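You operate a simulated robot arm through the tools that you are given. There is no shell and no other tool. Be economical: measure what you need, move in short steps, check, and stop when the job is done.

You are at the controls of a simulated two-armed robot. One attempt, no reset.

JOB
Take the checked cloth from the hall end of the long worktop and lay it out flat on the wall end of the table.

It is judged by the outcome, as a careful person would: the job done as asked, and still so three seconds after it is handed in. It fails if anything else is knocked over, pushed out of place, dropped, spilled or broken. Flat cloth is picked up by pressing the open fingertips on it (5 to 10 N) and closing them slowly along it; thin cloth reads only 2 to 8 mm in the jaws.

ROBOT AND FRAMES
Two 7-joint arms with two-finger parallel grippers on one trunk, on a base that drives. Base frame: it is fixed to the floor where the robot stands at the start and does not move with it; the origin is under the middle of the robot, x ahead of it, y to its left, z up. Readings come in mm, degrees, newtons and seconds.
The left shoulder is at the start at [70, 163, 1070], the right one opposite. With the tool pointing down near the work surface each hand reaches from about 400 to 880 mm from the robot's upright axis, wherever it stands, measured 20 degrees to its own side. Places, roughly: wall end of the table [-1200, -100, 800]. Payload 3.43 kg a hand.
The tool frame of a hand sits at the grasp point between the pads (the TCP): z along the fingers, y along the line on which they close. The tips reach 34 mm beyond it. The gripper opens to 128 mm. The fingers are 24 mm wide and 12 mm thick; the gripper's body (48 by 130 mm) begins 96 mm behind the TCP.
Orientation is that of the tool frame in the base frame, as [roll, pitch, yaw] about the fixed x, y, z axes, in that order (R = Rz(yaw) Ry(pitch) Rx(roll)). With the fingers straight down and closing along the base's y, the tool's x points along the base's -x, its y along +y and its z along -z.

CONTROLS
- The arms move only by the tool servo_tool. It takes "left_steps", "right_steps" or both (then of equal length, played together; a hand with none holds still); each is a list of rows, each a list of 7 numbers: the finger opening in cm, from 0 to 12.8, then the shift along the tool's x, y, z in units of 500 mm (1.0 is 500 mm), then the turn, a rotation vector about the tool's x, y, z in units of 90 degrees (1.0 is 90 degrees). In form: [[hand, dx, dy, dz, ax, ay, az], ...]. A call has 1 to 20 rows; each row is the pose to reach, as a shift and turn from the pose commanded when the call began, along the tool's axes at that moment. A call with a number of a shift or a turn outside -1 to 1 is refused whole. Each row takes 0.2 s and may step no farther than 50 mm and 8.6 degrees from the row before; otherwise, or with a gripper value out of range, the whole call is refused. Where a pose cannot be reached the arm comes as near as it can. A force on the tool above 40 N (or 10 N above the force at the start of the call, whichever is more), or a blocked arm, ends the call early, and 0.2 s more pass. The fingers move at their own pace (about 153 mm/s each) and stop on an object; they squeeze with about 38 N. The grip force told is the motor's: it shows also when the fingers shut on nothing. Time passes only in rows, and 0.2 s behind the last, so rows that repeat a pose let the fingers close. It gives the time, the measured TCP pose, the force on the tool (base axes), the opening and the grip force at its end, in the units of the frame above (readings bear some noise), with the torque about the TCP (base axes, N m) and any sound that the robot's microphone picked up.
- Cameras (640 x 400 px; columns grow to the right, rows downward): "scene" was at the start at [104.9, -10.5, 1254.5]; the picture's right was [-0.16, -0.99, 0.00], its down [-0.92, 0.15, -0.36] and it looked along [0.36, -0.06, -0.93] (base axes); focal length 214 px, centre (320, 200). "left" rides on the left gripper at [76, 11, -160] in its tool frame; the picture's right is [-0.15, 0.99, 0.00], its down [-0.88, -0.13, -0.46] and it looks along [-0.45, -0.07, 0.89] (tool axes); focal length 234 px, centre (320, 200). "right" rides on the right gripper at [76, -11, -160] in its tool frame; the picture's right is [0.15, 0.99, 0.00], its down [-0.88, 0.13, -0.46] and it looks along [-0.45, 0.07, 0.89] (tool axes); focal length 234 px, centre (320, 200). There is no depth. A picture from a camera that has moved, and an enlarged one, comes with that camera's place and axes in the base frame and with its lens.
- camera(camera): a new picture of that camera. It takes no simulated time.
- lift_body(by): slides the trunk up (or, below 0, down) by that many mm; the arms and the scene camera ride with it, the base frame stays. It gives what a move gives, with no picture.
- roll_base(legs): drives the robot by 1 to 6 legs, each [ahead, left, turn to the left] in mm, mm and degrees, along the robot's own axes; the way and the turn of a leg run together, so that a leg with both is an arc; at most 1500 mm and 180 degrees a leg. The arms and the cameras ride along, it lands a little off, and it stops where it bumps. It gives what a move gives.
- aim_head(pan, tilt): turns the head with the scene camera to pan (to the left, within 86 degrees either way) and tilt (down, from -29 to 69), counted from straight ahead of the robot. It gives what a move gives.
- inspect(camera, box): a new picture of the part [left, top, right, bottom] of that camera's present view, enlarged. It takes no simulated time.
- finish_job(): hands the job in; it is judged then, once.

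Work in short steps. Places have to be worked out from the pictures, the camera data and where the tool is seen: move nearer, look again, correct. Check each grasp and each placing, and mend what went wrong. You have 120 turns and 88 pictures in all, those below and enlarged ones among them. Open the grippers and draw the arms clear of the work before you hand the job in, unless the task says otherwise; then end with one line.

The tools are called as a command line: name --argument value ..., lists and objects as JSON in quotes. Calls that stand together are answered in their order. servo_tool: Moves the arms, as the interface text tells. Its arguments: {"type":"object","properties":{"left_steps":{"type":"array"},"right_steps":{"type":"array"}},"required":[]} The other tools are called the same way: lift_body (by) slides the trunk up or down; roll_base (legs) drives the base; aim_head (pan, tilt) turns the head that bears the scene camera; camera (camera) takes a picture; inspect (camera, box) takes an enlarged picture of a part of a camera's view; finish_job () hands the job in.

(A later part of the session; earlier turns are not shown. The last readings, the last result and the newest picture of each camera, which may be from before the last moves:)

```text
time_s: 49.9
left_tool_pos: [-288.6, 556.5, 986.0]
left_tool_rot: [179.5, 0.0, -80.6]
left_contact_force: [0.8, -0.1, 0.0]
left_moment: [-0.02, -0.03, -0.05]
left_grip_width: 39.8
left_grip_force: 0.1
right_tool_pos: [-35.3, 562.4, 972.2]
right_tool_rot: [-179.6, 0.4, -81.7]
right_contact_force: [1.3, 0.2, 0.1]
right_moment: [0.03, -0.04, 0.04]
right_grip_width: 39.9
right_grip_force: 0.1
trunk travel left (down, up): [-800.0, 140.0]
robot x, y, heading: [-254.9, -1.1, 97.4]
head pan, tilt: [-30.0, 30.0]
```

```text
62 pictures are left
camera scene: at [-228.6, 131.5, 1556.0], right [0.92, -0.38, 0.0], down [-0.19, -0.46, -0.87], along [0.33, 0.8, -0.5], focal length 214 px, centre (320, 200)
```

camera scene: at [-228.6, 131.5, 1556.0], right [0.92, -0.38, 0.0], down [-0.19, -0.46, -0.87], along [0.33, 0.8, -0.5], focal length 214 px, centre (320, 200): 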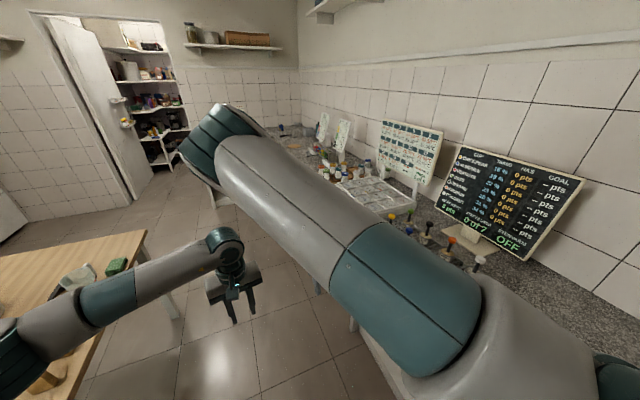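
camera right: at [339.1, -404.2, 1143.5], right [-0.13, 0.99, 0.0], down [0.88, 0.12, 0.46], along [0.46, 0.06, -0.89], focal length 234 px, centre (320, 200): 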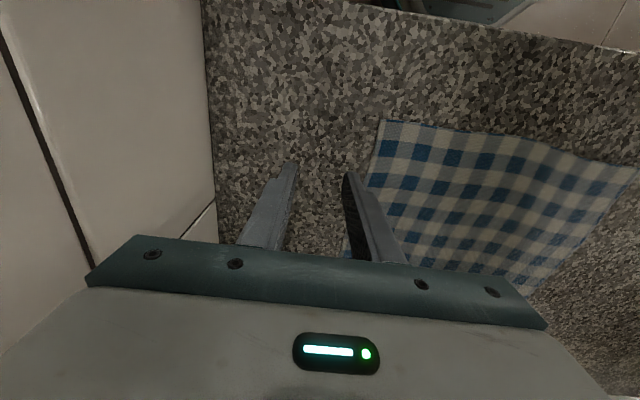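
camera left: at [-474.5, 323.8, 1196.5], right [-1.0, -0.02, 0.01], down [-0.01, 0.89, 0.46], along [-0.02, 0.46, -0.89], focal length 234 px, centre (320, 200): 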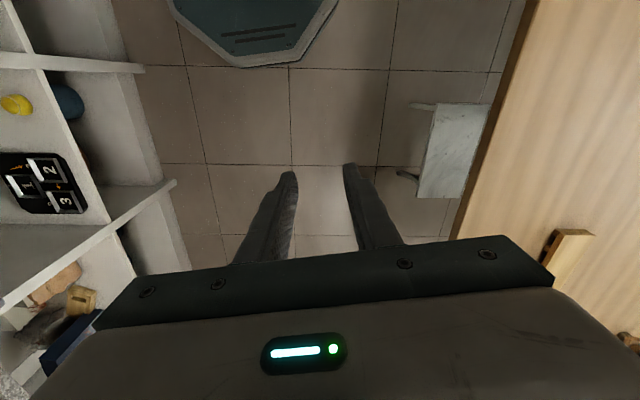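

No conflict: this two-hand posture works. I raise the trunk to clear the counter items, turn back to face the worktop, and look.

lift_body --by 135

roll_base --legs '[[0, 0, -97.4]]'

aim_head --pan -15 --tilt 60

camera --camera "scene"

camera --camera "left"

camera --camera "right"

```text
time_s: 51.5
left_tool_pos: [-289.4, 557.0, 1119.5]
left_tool_rot: [179.5, 0.0, -80.6]
left_contact_force: [-0.4, -0.3, -0.1]
left_moment: [-0.01, -0.03, -0.01]
left_grip_width: 39.7
left_grip_force: 0.0
right_tool_pos: [-34.1, 562.0, 1106.3]
right_tool_rot: [-179.5, 0.5, -81.6]
right_contact_force: [0.3, 0.1, -0.1]
right_moment: [-0.01, -0.01, 0.01]
right_grip_width: 39.8
right_grip_force: 0.1
trunk travel left (down, up): [-935.0, 5.0]
robot x, y, heading: [-255.7, -0.1, 97.6]
head pan, tilt: [-30.0, 30.0]
```

```text
time_s: 56.0
left_tool_pos: [300.7, -32.2, 1120.2]
left_tool_rot: [179.5, -0.1, -177.2]
left_contact_force: [-1.1, 0.2, -0.6]
left_moment: [-0.01, -0.01, -0.02]
left_grip_width: 39.9
left_grip_force: 0.1
right_tool_pos: [278.3, -284.7, 1107.0]
right_tool_rot: [-179.4, 0.5, -178.3]
right_contact_force: [-0.2, 0.2, 0.4]
right_moment: [0.0, -0.02, 0.0]
right_grip_width: 40.0
right_grip_force: 0.0
trunk travel left (down, up): [-935.0, 5.0]
robot x, y, heading: [-252.2, 0.3, 0.7]
head pan, tilt: [-30.0, 30.0]
```

```text
time_s: 57.0
left_tool_pos: [302.1, -30.8, 1121.0]
left_tool_rot: [179.4, 0.0, -177.2]
left_contact_force: [-0.4, -0.5, 0.2]
left_moment: [-0.01, 0.03, 0.01]
left_grip_width: 39.8
left_grip_force: 0.1
right_tool_pos: [277.4, -283.9, 1106.7]
right_tool_rot: [-179.5, 0.5, -178.2]
right_contact_force: [0.0, -0.4, 0.1]
right_moment: [0.0, 0.02, -0.01]
right_grip_width: 40.0
right_grip_force: 0.1
trunk travel left (down, up): [-935.0, 5.0]
robot x, y, heading: [-253.7, -2.2, 0.9]
head pan, tilt: [-15.0, 60.0]
```

```text
61 pictures are left
camera scene: at [-141.0, -17.4, 1648.9], right [-0.24, -0.97, 0.0], down [-0.84, 0.21, -0.5], along [0.49, -0.12, -0.87], focal length 214 px, centre (320, 200)
```

scene: 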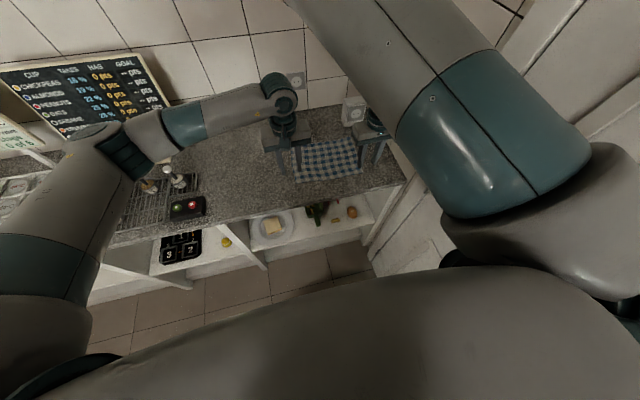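

```text
60 pictures are left
camera left: at [225.5, -25.3, 1279.9], right [0.1, 1.0, 0.01], down [0.89, -0.09, 0.46], along [0.45, -0.04, -0.89], focal length 234 px, centre (320, 200)
```

left: 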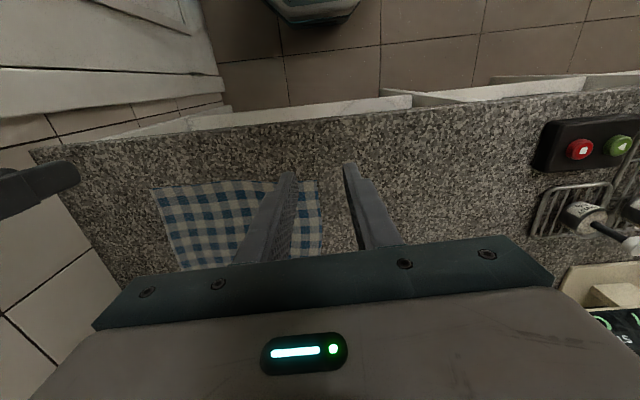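

```text
59 pictures are left
camera right: at [200.9, -296.7, 1266.0], right [-0.18, 0.98, -0.01], down [0.87, 0.16, 0.46], along [0.46, 0.07, -0.89], focal length 234 px, centre (320, 200)
```

right: 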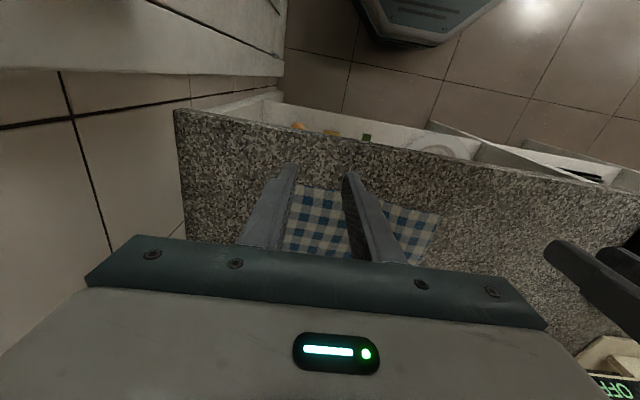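

Corners confirmed: left (376,−38), right (365,−334). I drive 100 forward and 28 right so both hands hover over the grip points.

roll_base --legs '[[100, -28, 0]]'

lift_body --by -130

camera --camera "left"

camera --camera "right"

```text
time_s: 58.1
left_tool_pos: [394.9, -58.1, 1123.0]
left_tool_rot: [179.5, 0.3, -177.3]
left_contact_force: [-0.5, -0.6, 0.8]
left_moment: [0.0, -0.02, -0.02]
left_grip_width: 40.0
left_grip_force: 0.1
right_tool_pos: [373.1, -311.5, 1108.7]
right_tool_rot: [-179.4, 0.7, -178.4]
right_contact_force: [-1.1, -0.3, 0.3]
right_moment: [-0.03, 0.0, 0.04]
right_grip_width: 40.0
right_grip_force: 0.1
trunk travel left (down, up): [-935.0, 5.0]
robot x, y, heading: [-157.2, -25.6, 0.9]
head pan, tilt: [-15.0, 60.0]
```

```text
time_s: 59.7
left_tool_pos: [399.5, -59.3, 991.3]
left_tool_rot: [179.5, 0.0, -177.3]
left_contact_force: [-0.2, 0.3, 0.7]
left_moment: [-0.03, -0.05, -0.03]
left_grip_width: 40.0
left_grip_force: 0.0
right_tool_pos: [375.8, -311.1, 977.6]
right_tool_rot: [-179.5, 0.5, -178.4]
right_contact_force: [-0.3, 0.1, 0.3]
right_moment: [0.01, -0.01, -0.01]
right_grip_width: 39.8
right_grip_force: 0.1
trunk travel left (down, up): [-805.0, 135.0]
robot x, y, heading: [-156.3, -30.7, 1.1]
head pan, tilt: [-15.0, 60.0]
```

```text
58 pictures are left
camera left: at [323.1, -52.6, 1150.2], right [0.1, 0.99, 0.01], down [0.89, -0.09, 0.46], along [0.45, -0.04, -0.89], focal length 234 px, centre (320, 200)
```

left: 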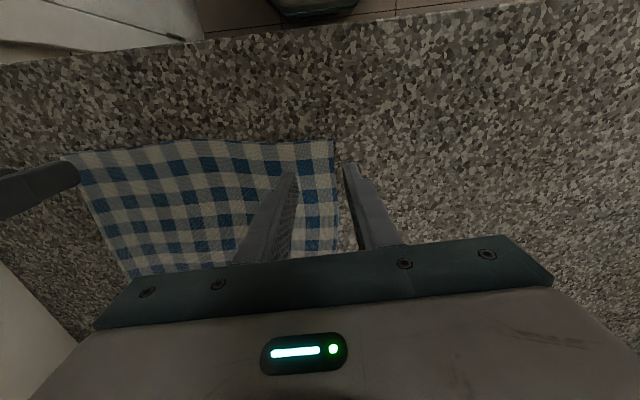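

```text
57 pictures are left
camera right: at [298.0, -323.8, 1136.5], right [-0.17, 0.98, -0.01], down [0.87, 0.16, 0.46], along [0.46, 0.07, -0.89], focal length 234 px, centre (320, 200)
```

right: 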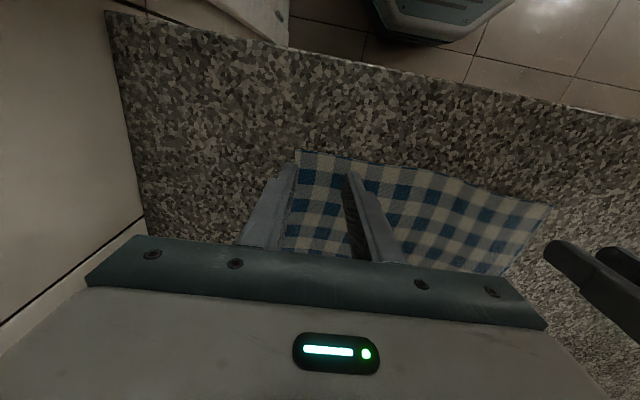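

The left fingers straddle the cloth's side edge, so I shift inward (left to y≈−76, right to (388,−306)), narrow to 30 mm, and descend to just above the cloth.

servo_tool --left_steps '[[3, 0, -0.034, 0, 0, 0, 0], [3, 0, -0.034, 0.04, 0, 0, 0], [3, 0, -0.034, 0.07, 0, 0, 0], [3, 0, -0.034, 0.088, 0, 0, 0], [3, 0, -0.034, 0.088, 0, 0, 0]]' --right_steps '[[3, -0.024, 0.01, 0, 0, 0, 0], [3, -0.024, 0.01, 0.03, 0, 0, 0], [3, -0.024, 0.01, 0.05, 0, 0, 0], [3, -0.024, 0.01, 0.062, 0, 0, 0], [3, -0.024, 0.01, 0.062, 0, 0, 0]]'

camera --camera "left"

camera --camera "right"

```text
time_s: 60.9
left_tool_pos: [401.0, -76.3, 946.4]
left_tool_rot: [179.4, 0.1, -177.3]
left_contact_force: [-0.4, -1.1, -0.2]
left_moment: [-0.03, 0.02, 0.0]
left_grip_width: 30.0
left_grip_force: 0.0
right_tool_pos: [388.6, -306.2, 944.4]
right_tool_rot: [-179.5, 0.5, -178.4]
right_contact_force: [-0.1, -0.1, -0.6]
right_moment: [-0.03, 0.0, -0.01]
right_grip_width: 30.0
right_grip_force: 0.0
trunk travel left (down, up): [-805.0, 135.0]
robot x, y, heading: [-159.7, -23.7, 0.3]
head pan, tilt: [-15.0, 60.0]
```

```text
56 pictures are left
camera left: at [324.6, -69.3, 1105.1], right [0.1, 0.99, 0.01], down [0.89, -0.09, 0.46], along [0.45, -0.04, -0.89], focal length 234 px, centre (320, 200)
```

left: 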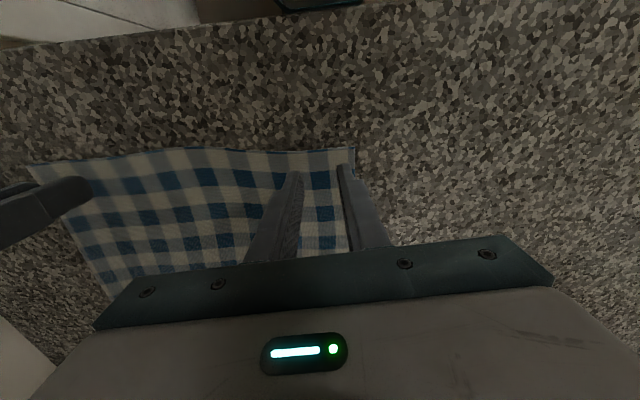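

```text
55 pictures are left
camera right: at [310.4, -318.4, 1104.5], right [-0.17, 0.98, -0.01], down [0.87, 0.16, 0.46], along [0.46, 0.07, -0.89], focal length 234 px, centre (320, 200)
```

right: 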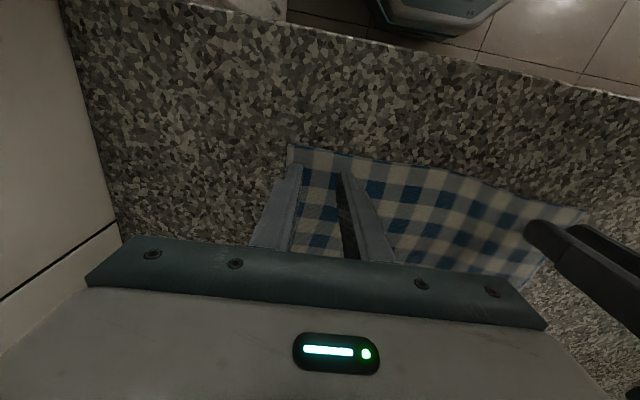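

Fingers hover just inside both corners. I lower in small increments to find contact.

servo_tool --left_steps '[[3, 0, 0, 0.004, 0, 0, 0], [3, 0, 0, 0.008, 0, 0, 0], [3, 0, 0, 0.012, 0, 0, 0]]' --right_steps '[[3, 0, 0.004, 0.003, 0, 0, 0], [3, 0, 0.004, 0.006, 0, 0, 0], [3, 0, 0.004, 0.009, 0, 0, 0]]'

```text
time_s: 61.7
left_tool_pos: [401.5, -75.6, 940.0]
left_tool_rot: [179.5, 0.0, -177.3]
left_contact_force: [0.2, 0.3, 0.6]
left_moment: [-0.02, 0.01, 0.01]
left_grip_width: 29.8
left_grip_force: 0.0
right_tool_pos: [387.7, -305.7, 941.6]
right_tool_rot: [-179.5, 0.5, -178.3]
right_contact_force: [0.1, -0.2, -0.9]
right_moment: [-0.03, -0.02, 0.01]
right_grip_width: 30.0
right_grip_force: 0.0
trunk travel left (down, up): [-805.0, 135.0]
robot x, y, heading: [-158.3, -26.2, 0.8]
head pan, tilt: [-15.0, 60.0]
```

No contact yet; continuing down a few millimetres.

servo_tool --left_steps '[[3, 0, 0, 0.004, 0, 0, 0], [3, 0, 0, 0.006, 0, 0, 0], [3, 0, 0, 0.006, 0, 0, 0]]' --right_steps '[[3, 0, 0, 0.003, 0, 0, 0], [3, 0, 0, 0.006, 0, 0, 0], [3, 0, 0, 0.006, 0, 0, 0]]'

servo_tool --left_steps '[[3, 0, 0, 0.003, 0, 0, 0], [3, 0, 0, 0.006, 0, 0, 0], [3, 0, 0, 0.006, 0, 0, 0]]' --right_steps '[[3, 0, 0, 0.003, 0, 0, 0], [3, 0, 0, 0.006, 0, 0, 0], [3, 0, 0, 0.006, 0, 0, 0]]'

```text
time_s: 62.5
left_tool_pos: [400.1, -75.6, 937.8]
left_tool_rot: [179.4, 0.0, -177.3]
left_contact_force: [0.2, 0.1, -0.5]
left_moment: [0.01, 0.04, -0.01]
left_grip_width: 29.9
left_grip_force: 0.0
right_tool_pos: [388.9, -306.1, 937.7]
right_tool_rot: [-179.7, 0.5, -178.3]
right_contact_force: [-0.1, -0.8, 1.2]
right_moment: [-0.01, -0.02, -0.01]
right_grip_width: 29.9
right_grip_force: 0.0
trunk travel left (down, up): [-805.0, 135.0]
robot x, y, heading: [-154.8, -26.6, 1.0]
head pan, tilt: [-15.0, 60.0]
```

```text
time_s: 63.3
left_tool_pos: [400.1, -76.6, 936.0]
left_tool_rot: [179.6, 0.1, -177.3]
left_contact_force: [-0.2, 1.2, 7.8]
left_moment: [-0.04, 0.06, -0.02]
left_grip_width: 29.9
left_grip_force: 0.0
right_tool_pos: [387.0, -304.4, 936.3]
right_tool_rot: [-179.7, 0.5, -178.4]
right_contact_force: [-0.1, -0.1, 0.2]
right_moment: [0.01, -0.01, 0.01]
right_grip_width: 30.1
right_grip_force: 0.0
trunk travel left (down, up): [-805.0, 135.0]
robot x, y, heading: [-156.9, -28.4, 0.8]
head pan, tilt: [-15.0, 60.0]
```

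Left presses at ~8 N. Right needs a bit more.

servo_tool --right_steps '[[3, 0, 0, 0.002, 0, 0, 0], [3, 0, 0, 0.004, 0, 0, 0], [3, 0, 0, 0.004, 0, 0, 0]]'

```text
time_s: 64.1
left_tool_pos: [400.3, -76.3, 935.6]
left_tool_rot: [179.4, 0.1, -177.3]
left_contact_force: [0.6, -0.7, 7.7]
left_moment: [-0.08, -0.01, 0.02]
left_grip_width: 30.1
left_grip_force: 0.0
right_tool_pos: [388.6, -304.2, 935.8]
right_tool_rot: [-179.6, 0.6, -178.4]
right_contact_force: [-1.7, -0.2, 10.8]
right_moment: [0.15, 0.12, 0.03]
right_grip_width: 30.2
right_grip_force: 0.1
trunk travel left (down, up): [-805.0, 135.0]
robot x, y, heading: [-156.5, -26.9, 0.5]
head pan, tilt: [-15.0, 60.0]
```

Both press at 8–11 N. Now I close both slowly along the cloth.

servo_tool --left_steps '[[2.7, 0, 0, 0, 0, 0, 0], [2.4, 0, 0, 0, 0, 0, 0], [2.1, 0, 0, 0, 0, 0, 0], [1.8, 0, 0, 0, 0, 0, 0], [1.5, 0, 0, 0, 0, 0, 0], [1.2, 0, 0, 0, 0, 0, 0], [0.9, 0, 0, 0, 0, 0, 0], [0.6, 0, 0, 0, 0, 0, 0], [0.3, 0, 0, 0, 0, 0, 0], [0, 0, 0, 0, 0, 0, 0], [0, 0, 0, 0, 0, 0, 0], [0, 0, 0, 0, 0, 0, 0]]' --right_steps '[[2.7, 0, 0, 0, 0, 0, 0], [2.4, 0, 0, 0, 0, 0, 0], [2.1, 0, 0, 0, 0, 0, 0], [1.8, 0, 0, 0, 0, 0, 0], [1.5, 0, 0, 0, 0, 0, 0], [1.2, 0, 0, 0, 0, 0, 0], [0.9, 0, 0, 0, 0, 0, 0], [0.6, 0, 0, 0, 0, 0, 0], [0.3, 0, 0, 0, 0, 0, 0], [0, 0, 0, 0, 0, 0, 0], [0, 0, 0, 0, 0, 0, 0], [0, 0, 0, 0, 0, 0, 0]]'

camera --camera "left"

camera --camera "right"

```text
time_s: 66.7
left_tool_pos: [399.2, -75.6, 935.4]
left_tool_rot: [179.5, 0.1, -177.3]
left_contact_force: [-1.2, -5.0, 3.8]
left_moment: [-0.13, 0.01, -0.01]
left_grip_width: 1.7
left_grip_force: 36.1
right_tool_pos: [386.5, -304.1, 935.5]
right_tool_rot: [-179.5, 0.6, -178.4]
right_contact_force: [1.7, 4.3, 17.6]
right_moment: [0.11, 0.05, 0.02]
right_grip_width: 2.0
right_grip_force: 36.5
trunk travel left (down, up): [-805.0, 135.0]
robot x, y, heading: [-156.3, -26.9, 1.0]
head pan, tilt: [-15.0, 60.0]
```

```text
54 pictures are left
camera left: at [322.7, -69.1, 1094.6], right [0.1, 0.99, 0.01], down [0.88, -0.09, 0.46], along [0.46, -0.04, -0.89], focal length 234 px, centre (320, 200)
```

left: 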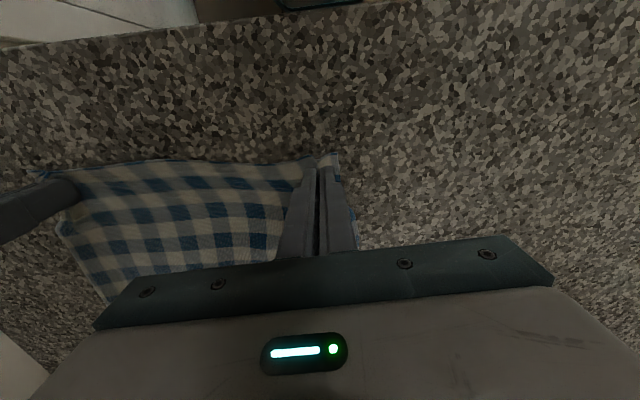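

```text
53 pictures are left
camera right: at [309.5, -316.7, 1094.7], right [-0.17, 0.98, -0.01], down [0.87, 0.16, 0.46], along [0.46, 0.07, -0.89], focal length 234 px, centre (320, 200)
```

right: 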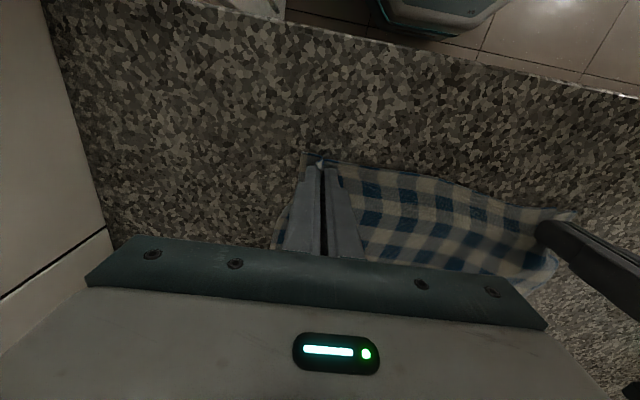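

Both gripped folds (~2 mm). I lift both hands 60 mm and check.

servo_tool --left_steps '[[0, 0, 0, -0.03, 0, 0, 0], [0, 0, 0, -0.06, 0, 0, 0], [0, 0, 0, -0.09, 0, 0, 0], [0, 0, 0, -0.12, 0, 0, 0], [0, 0, 0, -0.12, 0, 0, 0]]' --right_steps '[[0, 0, 0, -0.03, 0, 0, 0], [0, 0, 0, -0.06, 0, 0, 0], [0, 0, 0, -0.09, 0, 0, 0], [0, 0, 0, -0.12, 0, 0, 0], [0, 0, 0, -0.12, 0, 0, 0]]'

camera --camera "left"

camera --camera "right"

```text
time_s: 67.9
left_tool_pos: [399.4, -75.6, 994.8]
left_tool_rot: [179.5, 0.0, -177.4]
left_contact_force: [-0.6, -8.8, 0.2]
left_moment: [-0.31, 0.03, -0.14]
left_grip_width: 1.7
left_grip_force: 36.6
right_tool_pos: [389.9, -307.8, 994.3]
right_tool_rot: [-179.7, 0.4, -178.4]
right_contact_force: [1.3, 10.6, 0.2]
right_moment: [0.37, -0.02, -0.02]
right_grip_width: 2.1
right_grip_force: 37.0
right hand out of reach, approached as far as the arm can: row 2, 3, 4, 5
trunk travel left (down, up): [-805.0, 135.0]
robot x, y, heading: [-154.1, -27.0, 0.9]
head pan, tilt: [-15.0, 60.0]
```

```text
52 pictures are left
camera left: at [323.8, -69.2, 1154.3], right [0.1, 0.99, 0.01], down [0.89, -0.09, 0.45], along [0.45, -0.04, -0.89], focal length 234 px, centre (320, 200)
```

left: 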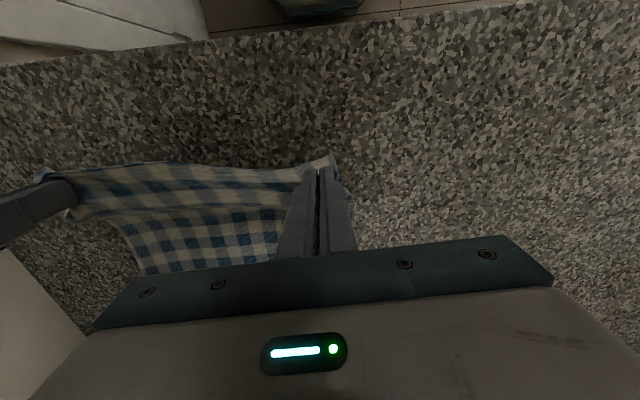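

```text
51 pictures are left
camera right: at [311.8, -321.1, 1153.7], right [-0.17, 0.98, -0.01], down [0.87, 0.16, 0.46], along [0.46, 0.08, -0.89], focal length 234 px, centre (320, 200)
```

right: 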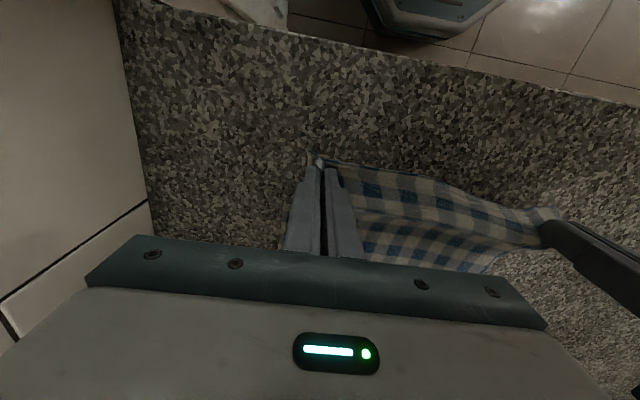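

Cloth is held, slightly over-taut (≈10 N). I relax the tension a little, raise the trunk, and back off from the worktop.

servo_tool --left_steps '[[0, 0, -0.012, 0, 0, 0, 0], [0, 0, -0.024, 0, 0, 0, 0], [0, 0, -0.024, 0, 0, 0, 0]]'

lift_body --by 130

roll_base --legs '[[-200, 0, 0]]'

camera --camera "scene"

aim_head --pan 86 --tilt 40

camera --camera "scene"

```text
time_s: 68.7
left_tool_pos: [401.6, -87.8, 994.4]
left_tool_rot: [179.5, 0.1, -177.1]
left_contact_force: [-0.2, -0.4, -0.3]
left_moment: [-0.02, 0.01, 0.0]
left_grip_width: 1.7
left_grip_force: 36.5
right_tool_pos: [388.8, -308.5, 994.0]
right_tool_rot: [-179.7, 0.5, -178.4]
right_contact_force: [0.1, 0.6, -0.1]
right_moment: [0.03, 0.02, 0.0]
right_grip_width: 1.9
right_grip_force: 36.4
trunk travel left (down, up): [-805.0, 135.0]
robot x, y, heading: [-160.9, -26.8, 0.7]
head pan, tilt: [-15.0, 60.0]
```

```text
time_s: 70.3
left_tool_pos: [400.7, -87.9, 1124.1]
left_tool_rot: [179.5, 0.0, -177.2]
left_contact_force: [-1.0, -0.9, 0.0]
left_moment: [-0.02, 0.02, 0.02]
left_grip_width: 1.6
left_grip_force: 36.1
right_tool_pos: [388.9, -308.6, 1124.3]
right_tool_rot: [-179.7, 0.5, -178.4]
right_contact_force: [0.1, -0.6, 0.3]
right_moment: [0.03, 0.0, 0.02]
right_grip_width: 2.2
right_grip_force: 36.6
trunk travel left (down, up): [-935.0, 5.0]
robot x, y, heading: [-158.0, -29.0, 0.9]
head pan, tilt: [-15.0, 60.0]
```

```text
time_s: 71.9
left_tool_pos: [207.7, -88.8, 1121.7]
left_tool_rot: [179.5, -0.2, -177.1]
left_contact_force: [0.6, -0.9, 0.6]
left_moment: [0.02, 0.07, 0.01]
left_grip_width: 1.7
left_grip_force: 36.2
right_tool_pos: [195.9, -310.5, 1121.0]
right_tool_rot: [-179.7, 0.2, -178.2]
right_contact_force: [0.1, 1.1, -0.2]
right_moment: [0.02, 0.05, -0.02]
right_grip_width: 2.1
right_grip_force: 37.2
trunk travel left (down, up): [-935.0, 5.0]
robot x, y, heading: [-355.4, -27.3, 0.9]
head pan, tilt: [-15.0, 60.0]
```

```text
50 pictures are left
camera scene: at [-234.5, -46.7, 1648.4], right [-0.24, -0.97, 0.0], down [-0.84, 0.21, -0.5], along [0.48, -0.12, -0.87], focal length 214 px, centre (320, 200)
```

scene: 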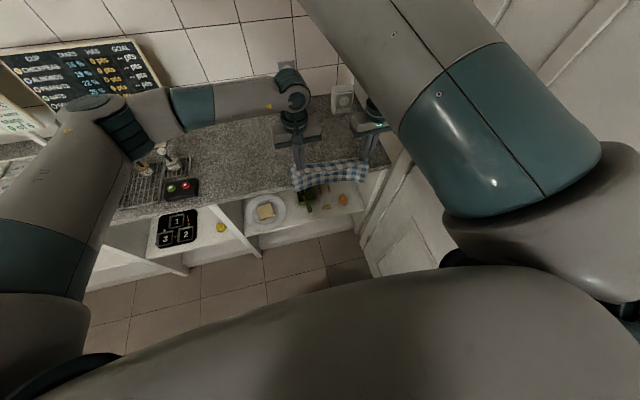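

```text
time_s: 73.6
left_tool_pos: [204.9, -89.3, 1124.5]
left_tool_rot: [179.5, 0.0, -177.0]
left_contact_force: [0.6, -0.4, 0.9]
left_moment: [-0.04, 0.01, 0.02]
left_grip_width: 1.5
left_grip_force: 36.0
right_tool_pos: [194.6, -310.3, 1123.1]
right_tool_rot: [-179.6, 0.4, -178.4]
right_contact_force: [0.2, 0.8, -0.3]
right_moment: [0.01, 0.03, -0.02]
right_grip_width: 2.2
right_grip_force: 37.0
trunk travel left (down, up): [-935.0, 5.0]
robot x, y, heading: [-354.1, -32.9, 0.6]
head pan, tilt: [85.9, 40.0]
```

```text
49 pictures are left
camera scene: at [-298.9, 54.4, 1675.6], right [1.0, -0.06, 0.0], down [-0.04, -0.64, -0.77], along [0.04, 0.76, -0.64], focal length 214 px, centre (320, 200)
```

scene: 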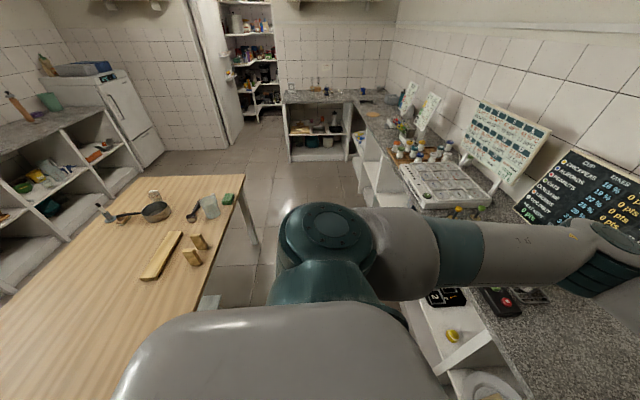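

The cloth hangs between the hands; the table (x≈−1600…−770) is clear near this end. I turn left 90° and look toward the wall end.

roll_base --legs '[[0, 0, 90]]'

camera --camera "scene"

```text
time_s: 77.8
left_tool_pos: [-270.1, 526.3, 1122.5]
left_tool_rot: [179.5, 0.0, -89.4]
left_contact_force: [-0.5, -0.1, -0.2]
left_moment: [0.0, -0.06, -0.08]
left_grip_width: 1.6
left_grip_force: 37.0
right_tool_pos: [-50.5, 505.7, 1123.7]
right_tool_rot: [-179.8, 0.4, -90.7]
right_contact_force: [-1.2, -0.3, 0.0]
right_moment: [0.0, 0.06, -0.07]
right_grip_width: 2.2
right_grip_force: 36.7
trunk travel left (down, up): [-935.0, 5.0]
robot x, y, heading: [-353.4, -30.0, 88.3]
head pan, tilt: [85.9, 40.0]
```

```text
48 pictures are left
camera scene: at [-437.6, 27.4, 1675.7], right [0.1, 1.0, 0.0], down [0.64, -0.06, -0.77], along [-0.76, 0.07, -0.64], focal length 214 px, centre (320, 200)
```

scene: 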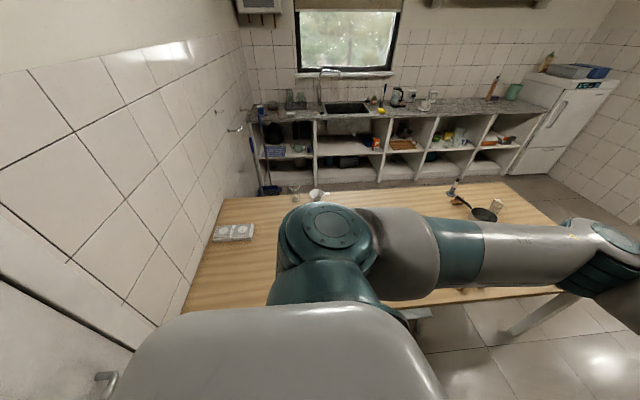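

The wall end is free between x≈−790 and −1200 (a box sits at (−1254,−374), a glass and mug lie farther away at the far edge). I back to y≈−110 and turn to heading ≈186 so the cloth hangs over that area.

roll_base --legs '[[-75, 0, 0], [0, 0, 97]]'

aim_head --pan 0 --tilt 55

camera --camera "scene"

camera --camera "left"

```text
time_s: 82.8
left_tool_pos: [-916.2, -71.8, 1124.7]
left_tool_rot: [179.5, 0.0, 5.6]
left_contact_force: [0.3, 0.2, -0.5]
left_moment: [0.02, -0.02, -0.02]
left_grip_width: 1.5
left_grip_force: 36.5
right_tool_pos: [-916.2, 148.4, 1123.5]
right_tool_rot: [-179.7, 0.4, 4.5]
right_contact_force: [-0.3, -0.9, -0.1]
right_moment: [-0.06, -0.03, -0.03]
right_grip_width: 2.6
right_grip_force: 37.5
trunk travel left (down, up): [-935.0, 5.0]
robot x, y, heading: [-355.2, -104.1, -176.3]
head pan, tilt: [85.9, 40.0]
```

```text
time_s: 84.4
left_tool_pos: [-917.2, -72.8, 1123.1]
left_tool_rot: [179.5, 0.0, 5.6]
left_contact_force: [-0.2, 0.5, -0.7]
left_moment: [0.06, -0.01, -0.05]
left_grip_width: 1.6
left_grip_force: 36.6
right_tool_pos: [-916.8, 148.3, 1123.6]
right_tool_rot: [-179.6, 0.4, 4.6]
right_contact_force: [0.0, -1.1, -0.7]
right_moment: [-0.06, -0.02, -0.05]
right_grip_width: 2.4
right_grip_force: 36.1
trunk travel left (down, up): [-935.0, 5.0]
robot x, y, heading: [-354.8, -108.3, -176.2]
head pan, tilt: [0.0, 55.0]
```

```text
47 pictures are left
camera scene: at [-478.9, -114.0, 1655.0], right [-0.07, 1.0, 0.0], down [0.82, 0.05, -0.57], along [-0.57, -0.04, -0.82], focal length 214 px, centre (320, 200)
```

scene: 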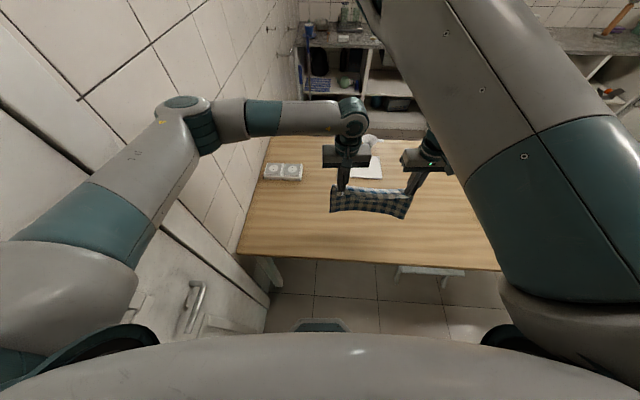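

```text
46 pictures are left
camera left: at [-839.9, -74.2, 1283.2], right [-0.05, -1.0, 0.01], down [-0.89, 0.05, 0.46], along [-0.46, 0.01, -0.89], focal length 234 px, centre (320, 200)
```

left: 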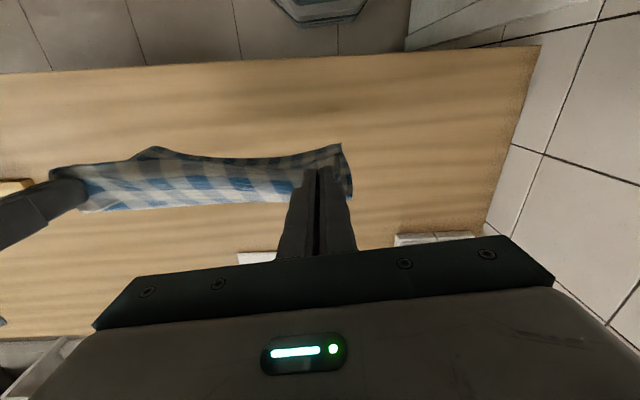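

Good position: cloth hangs over the table. There is a white item beyond; I zoom in to find its near edge.

inspect --camera "scene" --box '[220, 110, 500, 285]'

```text
2.29 times, centred on (360, 198) of scene
camera zoom: at [-478.9, -114.0, 1655.0], right [-0.07, 1.0, 0.0], down [0.82, 0.05, -0.57], along [-0.57, -0.04, -0.82], focal length 490 px, centre (229, 206)
```

zoom: 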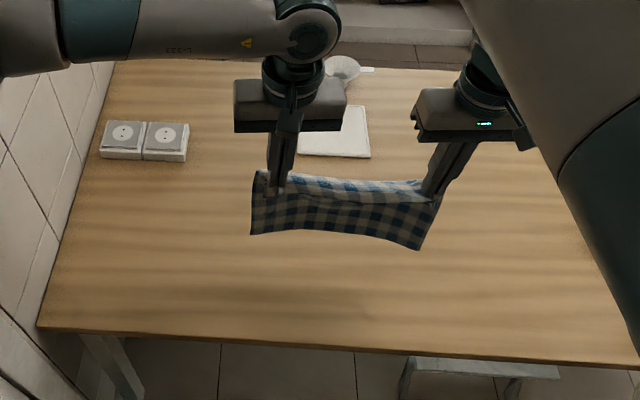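

The board's near edge is at x≈−1225 and the table's near edge at −790, so I'll lay the cloth over x≈−920…−1145. I turn 6° more toward the wall end, then shift the hands a bit right for reach margin and extend ~200 mm.

roll_base --legs '[[-20, 0, 6]]'

servo_tool --left_steps '[[0, -0.05, -0.02, 0, 0, 0, 0], [0, -0.1, -0.04, 0, 0, 0, 0], [0, -0.15, -0.05, 0, 0, 0, 0], [0, -0.2, -0.05, 0, 0, 0, 0], [0, -0.25, -0.05, 0, 0, 0, 0], [0, -0.3, -0.05, 0, 0, 0, 0], [0, -0.35, -0.05, 0, 0, 0, 0], [0, -0.4, -0.05, 0, 0, 0, 0], [0, -0.4, -0.05, 0, 0, 0, 0]]' --right_steps '[[0, -0.05, -0.02, 0, 0, 0, 0], [0, -0.1, -0.04, 0, 0, 0, 0], [0, -0.15, -0.05, 0, 0, 0, 0], [0, -0.2, -0.05, 0, 0, 0, 0], [0, -0.25, -0.05, 0, 0, 0, 0], [0, -0.3, -0.05, 0, 0, 0, 0], [0, -0.35, -0.05, 0, 0, 0, 0], [0, -0.4, -0.05, 0, 0, 0, 0], [0, -0.4, -0.05, 0, 0, 0, 0]]'

camera --camera "scene"

```text
time_s: 85.5
left_tool_pos: [-894.8, -116.1, 1126.2]
left_tool_rot: [179.7, 0.0, 10.6]
left_contact_force: [0.3, 0.0, 0.3]
left_moment: [0.0, 0.0, -0.06]
left_grip_width: 1.3
left_grip_force: 36.2
right_tool_pos: [-919.3, 93.7, 1124.3]
right_tool_rot: [-179.8, 0.4, 10.4]
right_contact_force: [-0.2, -0.3, 0.2]
right_moment: [-0.05, 0.01, -0.04]
right_grip_width: 2.3
right_grip_force: 37.3
trunk travel left (down, up): [-935.0, 5.0]
robot x, y, heading: [-335.7, -100.2, -170.3]
head pan, tilt: [0.0, 55.0]
stopped in leg 1: the robot was blocked; the commanded pose is now the measured one
```

```text
time_s: 87.5
left_tool_pos: [-1095.5, -129.9, 1127.0]
left_tool_rot: [179.8, 0.1, 10.5]
left_contact_force: [-0.5, 0.7, 0.1]
left_moment: [0.04, 0.0, -0.01]
left_grip_width: 1.8
left_grip_force: 36.4
right_tool_pos: [-1122.6, 81.9, 1124.1]
right_tool_rot: [-179.7, 0.4, 10.4]
right_contact_force: [-0.4, 0.5, 0.0]
right_moment: [0.02, 0.01, -0.07]
right_grip_width: 2.3
right_grip_force: 37.2
trunk travel left (down, up): [-935.0, 5.0]
robot x, y, heading: [-335.1, -101.6, -170.5]
head pan, tilt: [0.0, 55.0]
```

```text
44 pictures are left
camera scene: at [-457.5, -123.9, 1655.0], right [-0.16, 0.99, 0.0], down [0.81, 0.13, -0.57], along [-0.57, -0.09, -0.82], focal length 214 px, centre (320, 200)
```

scene: 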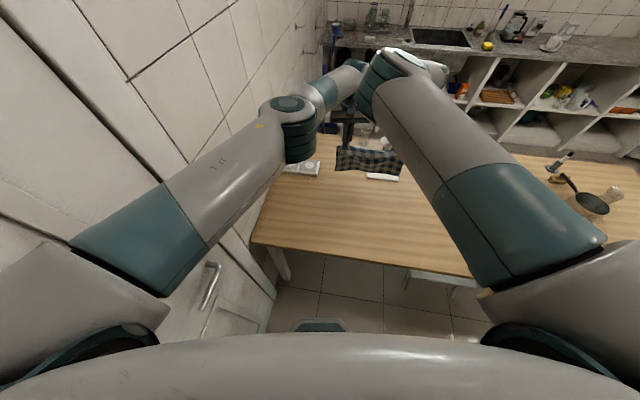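

Both hands hold. I lower the trunk so that the cloth's hanging edge just reaches the table, and look.

lift_body --by -80

inspect --camera "scene" --box '[250, 80, 450, 205]'

camera --camera "left"

```text
time_s: 88.7
left_tool_pos: [-1095.7, -129.8, 1047.0]
left_tool_rot: [179.9, 0.2, 10.6]
left_contact_force: [-0.4, -0.6, 0.2]
left_moment: [0.02, -0.01, -0.03]
left_grip_width: 1.6
left_grip_force: 36.4
right_tool_pos: [-1122.4, 82.9, 1045.5]
right_tool_rot: [-179.7, 0.4, 10.4]
right_contact_force: [-0.4, -0.2, 0.4]
right_moment: [0.0, 0.01, -0.04]
right_grip_width: 2.2
right_grip_force: 36.7
trunk travel left (down, up): [-855.0, 85.0]
robot x, y, heading: [-336.4, -100.1, -170.7]
head pan, tilt: [0.0, 55.0]
```

```text
3.20 times, centred on (350, 142) of scene
camera zoom: at [-458.1, -123.3, 1575.0], right [-0.16, 0.99, 0.0], down [0.81, 0.13, -0.57], along [-0.57, -0.09, -0.82], focal length 686 px, centre (224, 384)
```

zoom: 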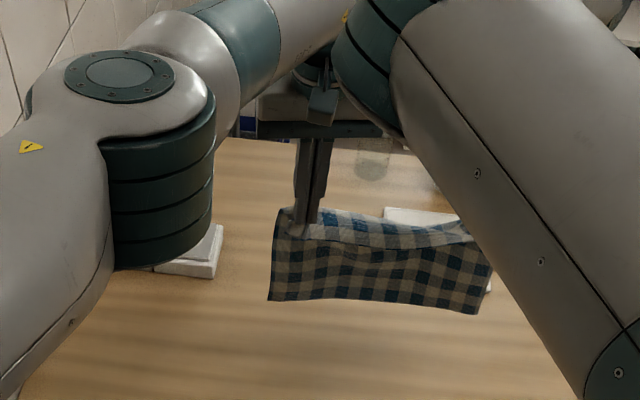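

```text
42 pictures are left
camera left: at [-1019.7, -126.0, 1205.7], right [0.04, -1.0, 0.0], down [-0.89, -0.03, 0.46], along [-0.46, -0.02, -0.89], focal length 234 px, centre (320, 200)
```

left: 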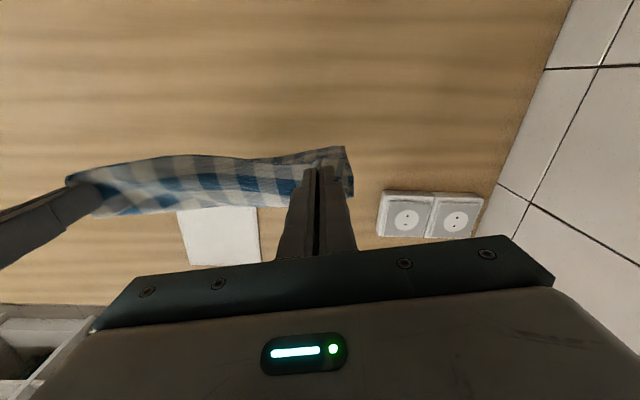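

The lower edge still looks ~30–65 mm above the table. I lower another 45 mm and check.

lift_body --by -45

inspect --camera "scene" --box '[250, 80, 450, 205]'

```text
time_s: 89.5
left_tool_pos: [-1096.9, -130.2, 1002.4]
left_tool_rot: [179.6, 0.2, 10.5]
left_contact_force: [0.0, -0.5, -0.1]
left_moment: [0.0, 0.01, -0.06]
left_grip_width: 1.5
left_grip_force: 36.5
right_tool_pos: [-1122.4, 82.4, 1000.9]
right_tool_rot: [-179.7, 0.4, 10.4]
right_contact_force: [0.2, -0.3, -0.3]
right_moment: [-0.03, 0.0, -0.06]
right_grip_width: 2.0
right_grip_force: 36.7
trunk travel left (down, up): [-810.0, 130.0]
robot x, y, heading: [-336.2, -99.0, -170.5]
head pan, tilt: [0.0, 55.0]
```

```text
3.20 times, centred on (350, 142) of scene
camera zoom: at [-457.6, -123.3, 1530.0], right [-0.16, 0.99, 0.0], down [0.81, 0.13, -0.57], along [-0.57, -0.09, -0.82], focal length 686 px, centre (224, 384)
```

zoom: 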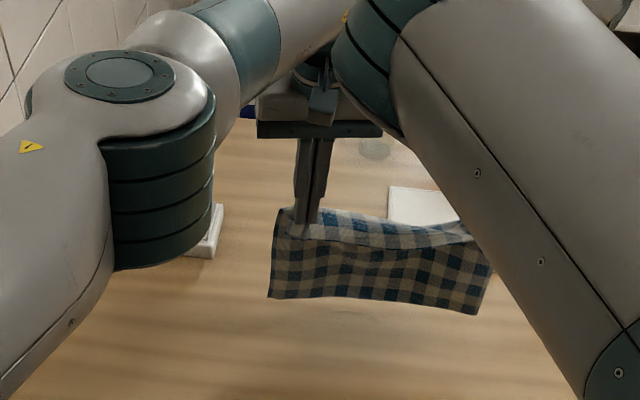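

Not touching yet (~20 mm gap). I lower 22 mm more, then start the diagonal laying: back toward the robot and down together.

lift_body --by -22

servo_tool --left_steps '[[0, 0.02, 0, 0.02, 0, 0, 0], [0, 0.045, 0, 0.045, 0, 0, 0], [0, 0.07, 0, 0.07, 0, 0, 0], [0, 0.095, 0, 0.095, 0, 0, 0], [0, 0.12, 0, 0.12, 0, 0, 0], [0, 0.14, 0, 0.14, 0, 0, 0], [0, 0.14, 0, 0.14, 0, 0, 0]]' --right_steps '[[0, 0.02, 0, 0.02, 0, 0, 0], [0, 0.045, 0, 0.045, 0, 0, 0], [0, 0.07, 0, 0.07, 0, 0, 0], [0, 0.095, 0, 0.095, 0, 0, 0], [0, 0.12, 0, 0.12, 0, 0, 0], [0, 0.14, 0, 0.14, 0, 0, 0], [0, 0.14, 0, 0.14, 0, 0, 0]]'

inspect --camera "scene" --box '[250, 80, 450, 205]'

camera --camera "left"

```text
time_s: 90.2
left_tool_pos: [-1096.1, -129.4, 979.4]
left_tool_rot: [179.8, 0.2, 10.6]
left_contact_force: [0.1, -0.7, -0.4]
left_moment: [-0.02, -0.01, -0.03]
left_grip_width: 1.8
left_grip_force: 35.8
right_tool_pos: [-1122.1, 81.9, 976.9]
right_tool_rot: [-179.7, 0.4, 10.3]
right_contact_force: [-0.2, 0.5, -0.2]
right_moment: [-0.02, 0.02, -0.05]
right_grip_width: 2.2
right_grip_force: 36.9
trunk travel left (down, up): [-788.0, 152.0]
robot x, y, heading: [-333.7, -102.0, -170.7]
head pan, tilt: [0.0, 55.0]
```

```text
time_s: 91.8
left_tool_pos: [-1027.9, -117.5, 908.5]
left_tool_rot: [179.8, 0.2, 10.6]
left_contact_force: [0.0, -1.2, -0.4]
left_moment: [0.02, -0.02, -0.04]
left_grip_width: 1.3
left_grip_force: 36.6
right_tool_pos: [-1052.6, 95.5, 907.2]
right_tool_rot: [-179.7, 0.4, 10.4]
right_contact_force: [-0.4, -0.1, 0.1]
right_moment: [-0.02, 0.0, -0.04]
right_grip_width: 2.2
right_grip_force: 37.0
trunk travel left (down, up): [-788.0, 152.0]
robot x, y, heading: [-334.2, -102.1, -170.9]
head pan, tilt: [0.0, 55.0]
```

```text
3.20 times, centred on (350, 142) of scene
camera zoom: at [-458.3, -123.4, 1507.9], right [-0.16, 0.99, 0.0], down [0.81, 0.13, -0.57], along [-0.57, -0.09, -0.82], focal length 686 px, centre (224, 384)
```

zoom: 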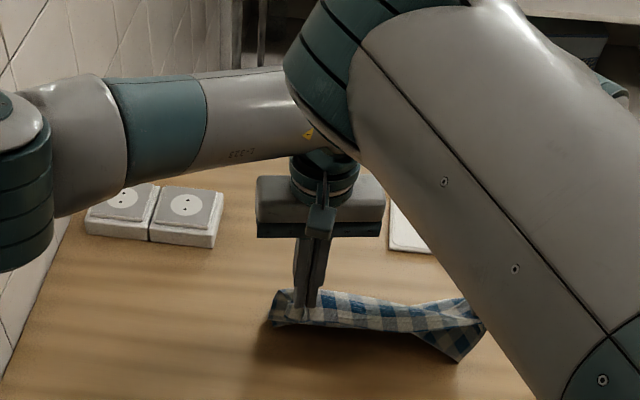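

```text
39 pictures are left
camera left: at [-951.1, -113.6, 1067.5], right [0.04, -1.0, 0.0], down [-0.89, -0.03, 0.46], along [-0.46, -0.02, -0.89], focal length 234 px, centre (320, 200)
```

left: 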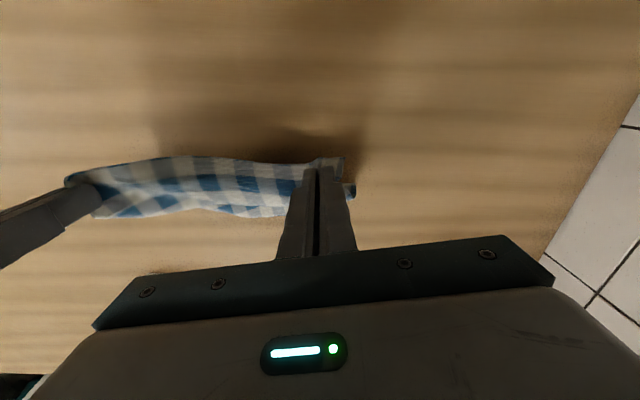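

The right lower corner seems to have curled toward the robot. I check with the right camera.

camera --camera "right"

```text
38 pictures are left
camera right: at [-980.1, 119.7, 1066.5], right [0.32, -0.95, -0.01], down [-0.84, -0.29, 0.46], along [-0.44, -0.14, -0.89], focal length 234 px, centre (320, 200)
```

right: 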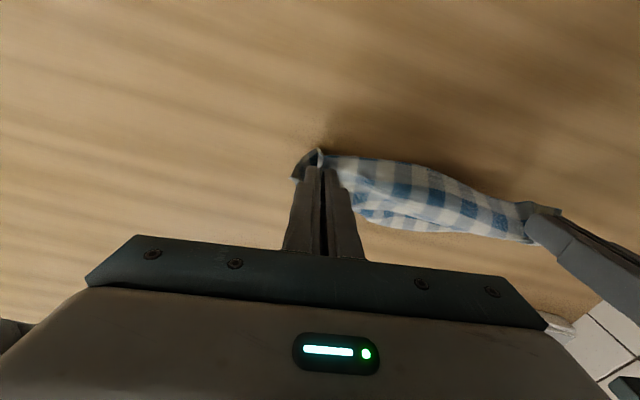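

The far-right corner curled under. I lift back up, go ~40 mm farther out, tension the edge slightly (+11 mm), and will touch down again with a backward drag so the free edge trails away.

servo_tool --left_steps '[[0, 0, 0, -0.06, 0, 0, 0], [0, -0.03, 0.01, -0.12, 0, 0, 0], [0, -0.08, 0.022, -0.18, 0, 0, 0], [0, -0.14, 0.022, -0.22, 0, 0, 0], [0, -0.2, 0.022, -0.22, 0, 0, 0], [0, -0.22, 0.022, -0.22, 0, 0, 0], [0, -0.22, 0.022, -0.22, 0, 0, 0], [0, -0.22, 0.022, -0.22, 0, 0, 0], [0, -0.22, 0.022, -0.22, 0, 0, 0]]' --right_steps '[[0, 0, 0, -0.06, 0, 0, 0], [0, -0.03, 0, -0.12, 0, 0, 0], [0, -0.08, 0, -0.18, 0, 0, 0], [0, -0.14, 0, -0.22, 0, 0, 0], [0, -0.2, 0, -0.22, 0, 0, 0], [0, -0.22, 0, -0.22, 0, 0, 0], [0, -0.22, 0, -0.22, 0, 0, 0], [0, -0.22, 0, -0.22, 0, 0, 0], [0, -0.22, 0, -0.22, 0, 0, 0]]'

inspect --camera "scene" --box '[250, 80, 450, 205]'

camera --camera "right"

```text
time_s: 93.8
left_tool_pos: [-1104.9, -141.8, 1021.2]
left_tool_rot: [179.7, 0.1, 10.7]
left_contact_force: [0.7, 1.3, 0.4]
left_moment: [0.04, 0.03, -0.02]
left_grip_width: 1.4
left_grip_force: 36.5
left hand out of reach, approached as far as the arm can: row 5, 6, 7, 8, 9
right_tool_pos: [-1161.0, 74.3, 1018.1]
right_tool_rot: [-179.6, 0.4, 10.5]
right_contact_force: [0.2, 0.0, -0.8]
right_moment: [-0.02, 0.0, -0.08]
right_grip_width: 2.2
right_grip_force: 37.3
trunk travel left (down, up): [-788.0, 152.0]
robot x, y, heading: [-334.7, -100.7, -170.5]
head pan, tilt: [0.0, 55.0]
```

```text
3.20 times, centred on (350, 142) of scene
camera zoom: at [-458.3, -124.2, 1507.9], right [-0.16, 0.99, 0.0], down [0.81, 0.13, -0.57], along [-0.57, -0.09, -0.82], focal length 686 px, centre (224, 384)
```

zoom: 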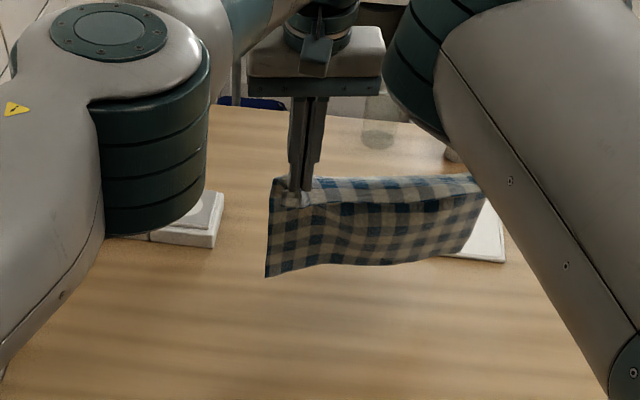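

```text
36 pictures are left
camera right: at [-1087.6, 99.0, 1176.9], right [0.32, -0.95, -0.01], down [-0.84, -0.29, 0.46], along [-0.44, -0.14, -0.89], focal length 234 px, centre (320, 200)
```

right: 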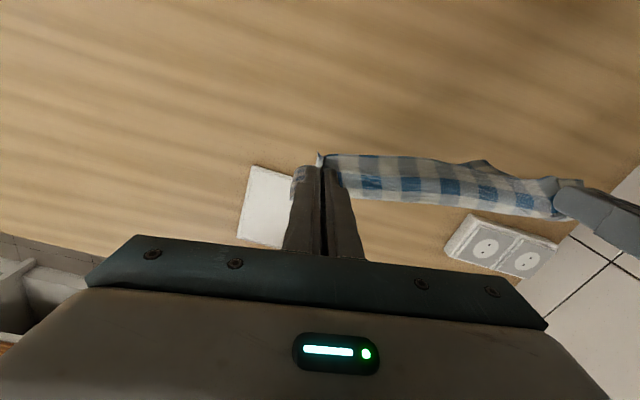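

The cloth hangs flat again. Now I touch down while dragging back, so the free edge trails away from the robot.

servo_tool --left_steps '[[0, 0, 0, 0.05, 0, 0, 0], [0, 0.01, 0, 0.1, 0, 0, 0], [0, 0.04, 0, 0.12, 0, 0, 0], [0, 0.08, 0, 0.135, 0, 0, 0], [0, 0.11, 0, 0.15, 0, 0, 0], [0, 0.14, 0, 0.17, 0, 0, 0], [0, 0.17, 0, 0.19, 0, 0, 0], [0, 0.17, 0, 0.19, 0, 0, 0]]' --right_steps '[[0, 0, 0, 0.05, 0, 0, 0], [0, 0.02, 0, 0.1, 0, 0, 0], [0, 0.06, 0, 0.12, 0, 0, 0], [0, 0.11, 0, 0.135, 0, 0, 0], [0, 0.15, 0, 0.15, 0, 0, 0], [0, 0.18, 0, 0.17, 0, 0, 0], [0, 0.21, 0, 0.19, 0, 0, 0], [0, 0.21, 0, 0.19, 0, 0, 0]]'

inspect --camera "scene" --box '[250, 80, 450, 205]'

camera --camera "right"

```text
time_s: 95.6
left_tool_pos: [-1019.5, -126.0, 923.6]
left_tool_rot: [179.9, 0.1, 10.7]
left_contact_force: [0.3, 0.6, 0.7]
left_moment: [0.01, -0.02, -0.04]
left_grip_width: 1.5
left_grip_force: 36.4
right_tool_pos: [-1057.3, 93.7, 923.4]
right_tool_rot: [-179.8, 0.4, 10.4]
right_contact_force: [-0.4, -1.0, -0.3]
right_moment: [-0.04, 0.0, -0.07]
right_grip_width: 2.1
right_grip_force: 37.0
trunk travel left (down, up): [-788.0, 152.0]
robot x, y, heading: [-337.8, -101.9, -170.4]
head pan, tilt: [0.0, 55.0]
```

```text
3.20 times, centred on (350, 142) of scene
camera zoom: at [-458.3, -123.4, 1507.9], right [-0.16, 0.99, 0.0], down [0.81, 0.13, -0.57], along [-0.57, -0.09, -0.82], focal length 686 px, centre (224, 384)
```

zoom: 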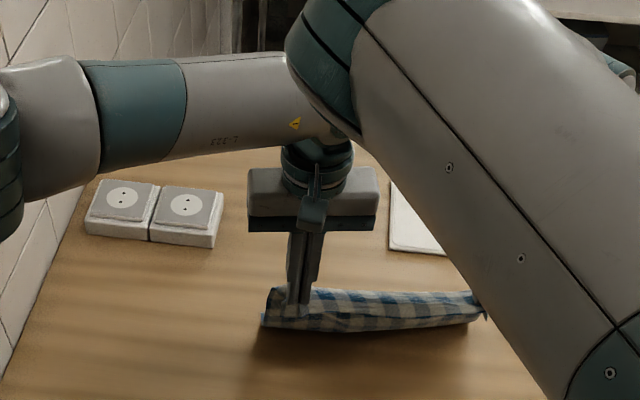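

```text
34 pictures are left
camera right: at [-984.2, 118.7, 1082.0], right [0.32, -0.95, -0.01], down [-0.84, -0.29, 0.46], along [-0.44, -0.14, -0.89], focal length 234 px, centre (320, 200)
```

right: 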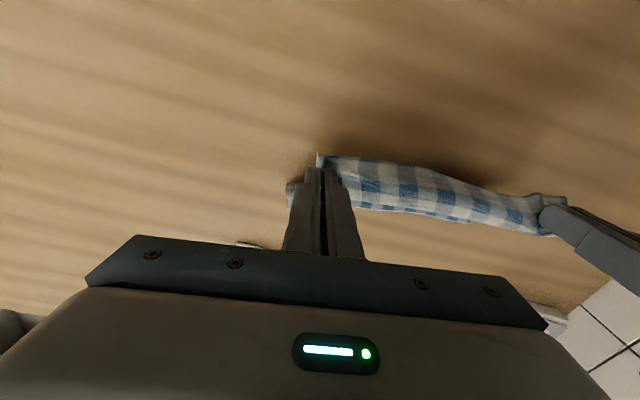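

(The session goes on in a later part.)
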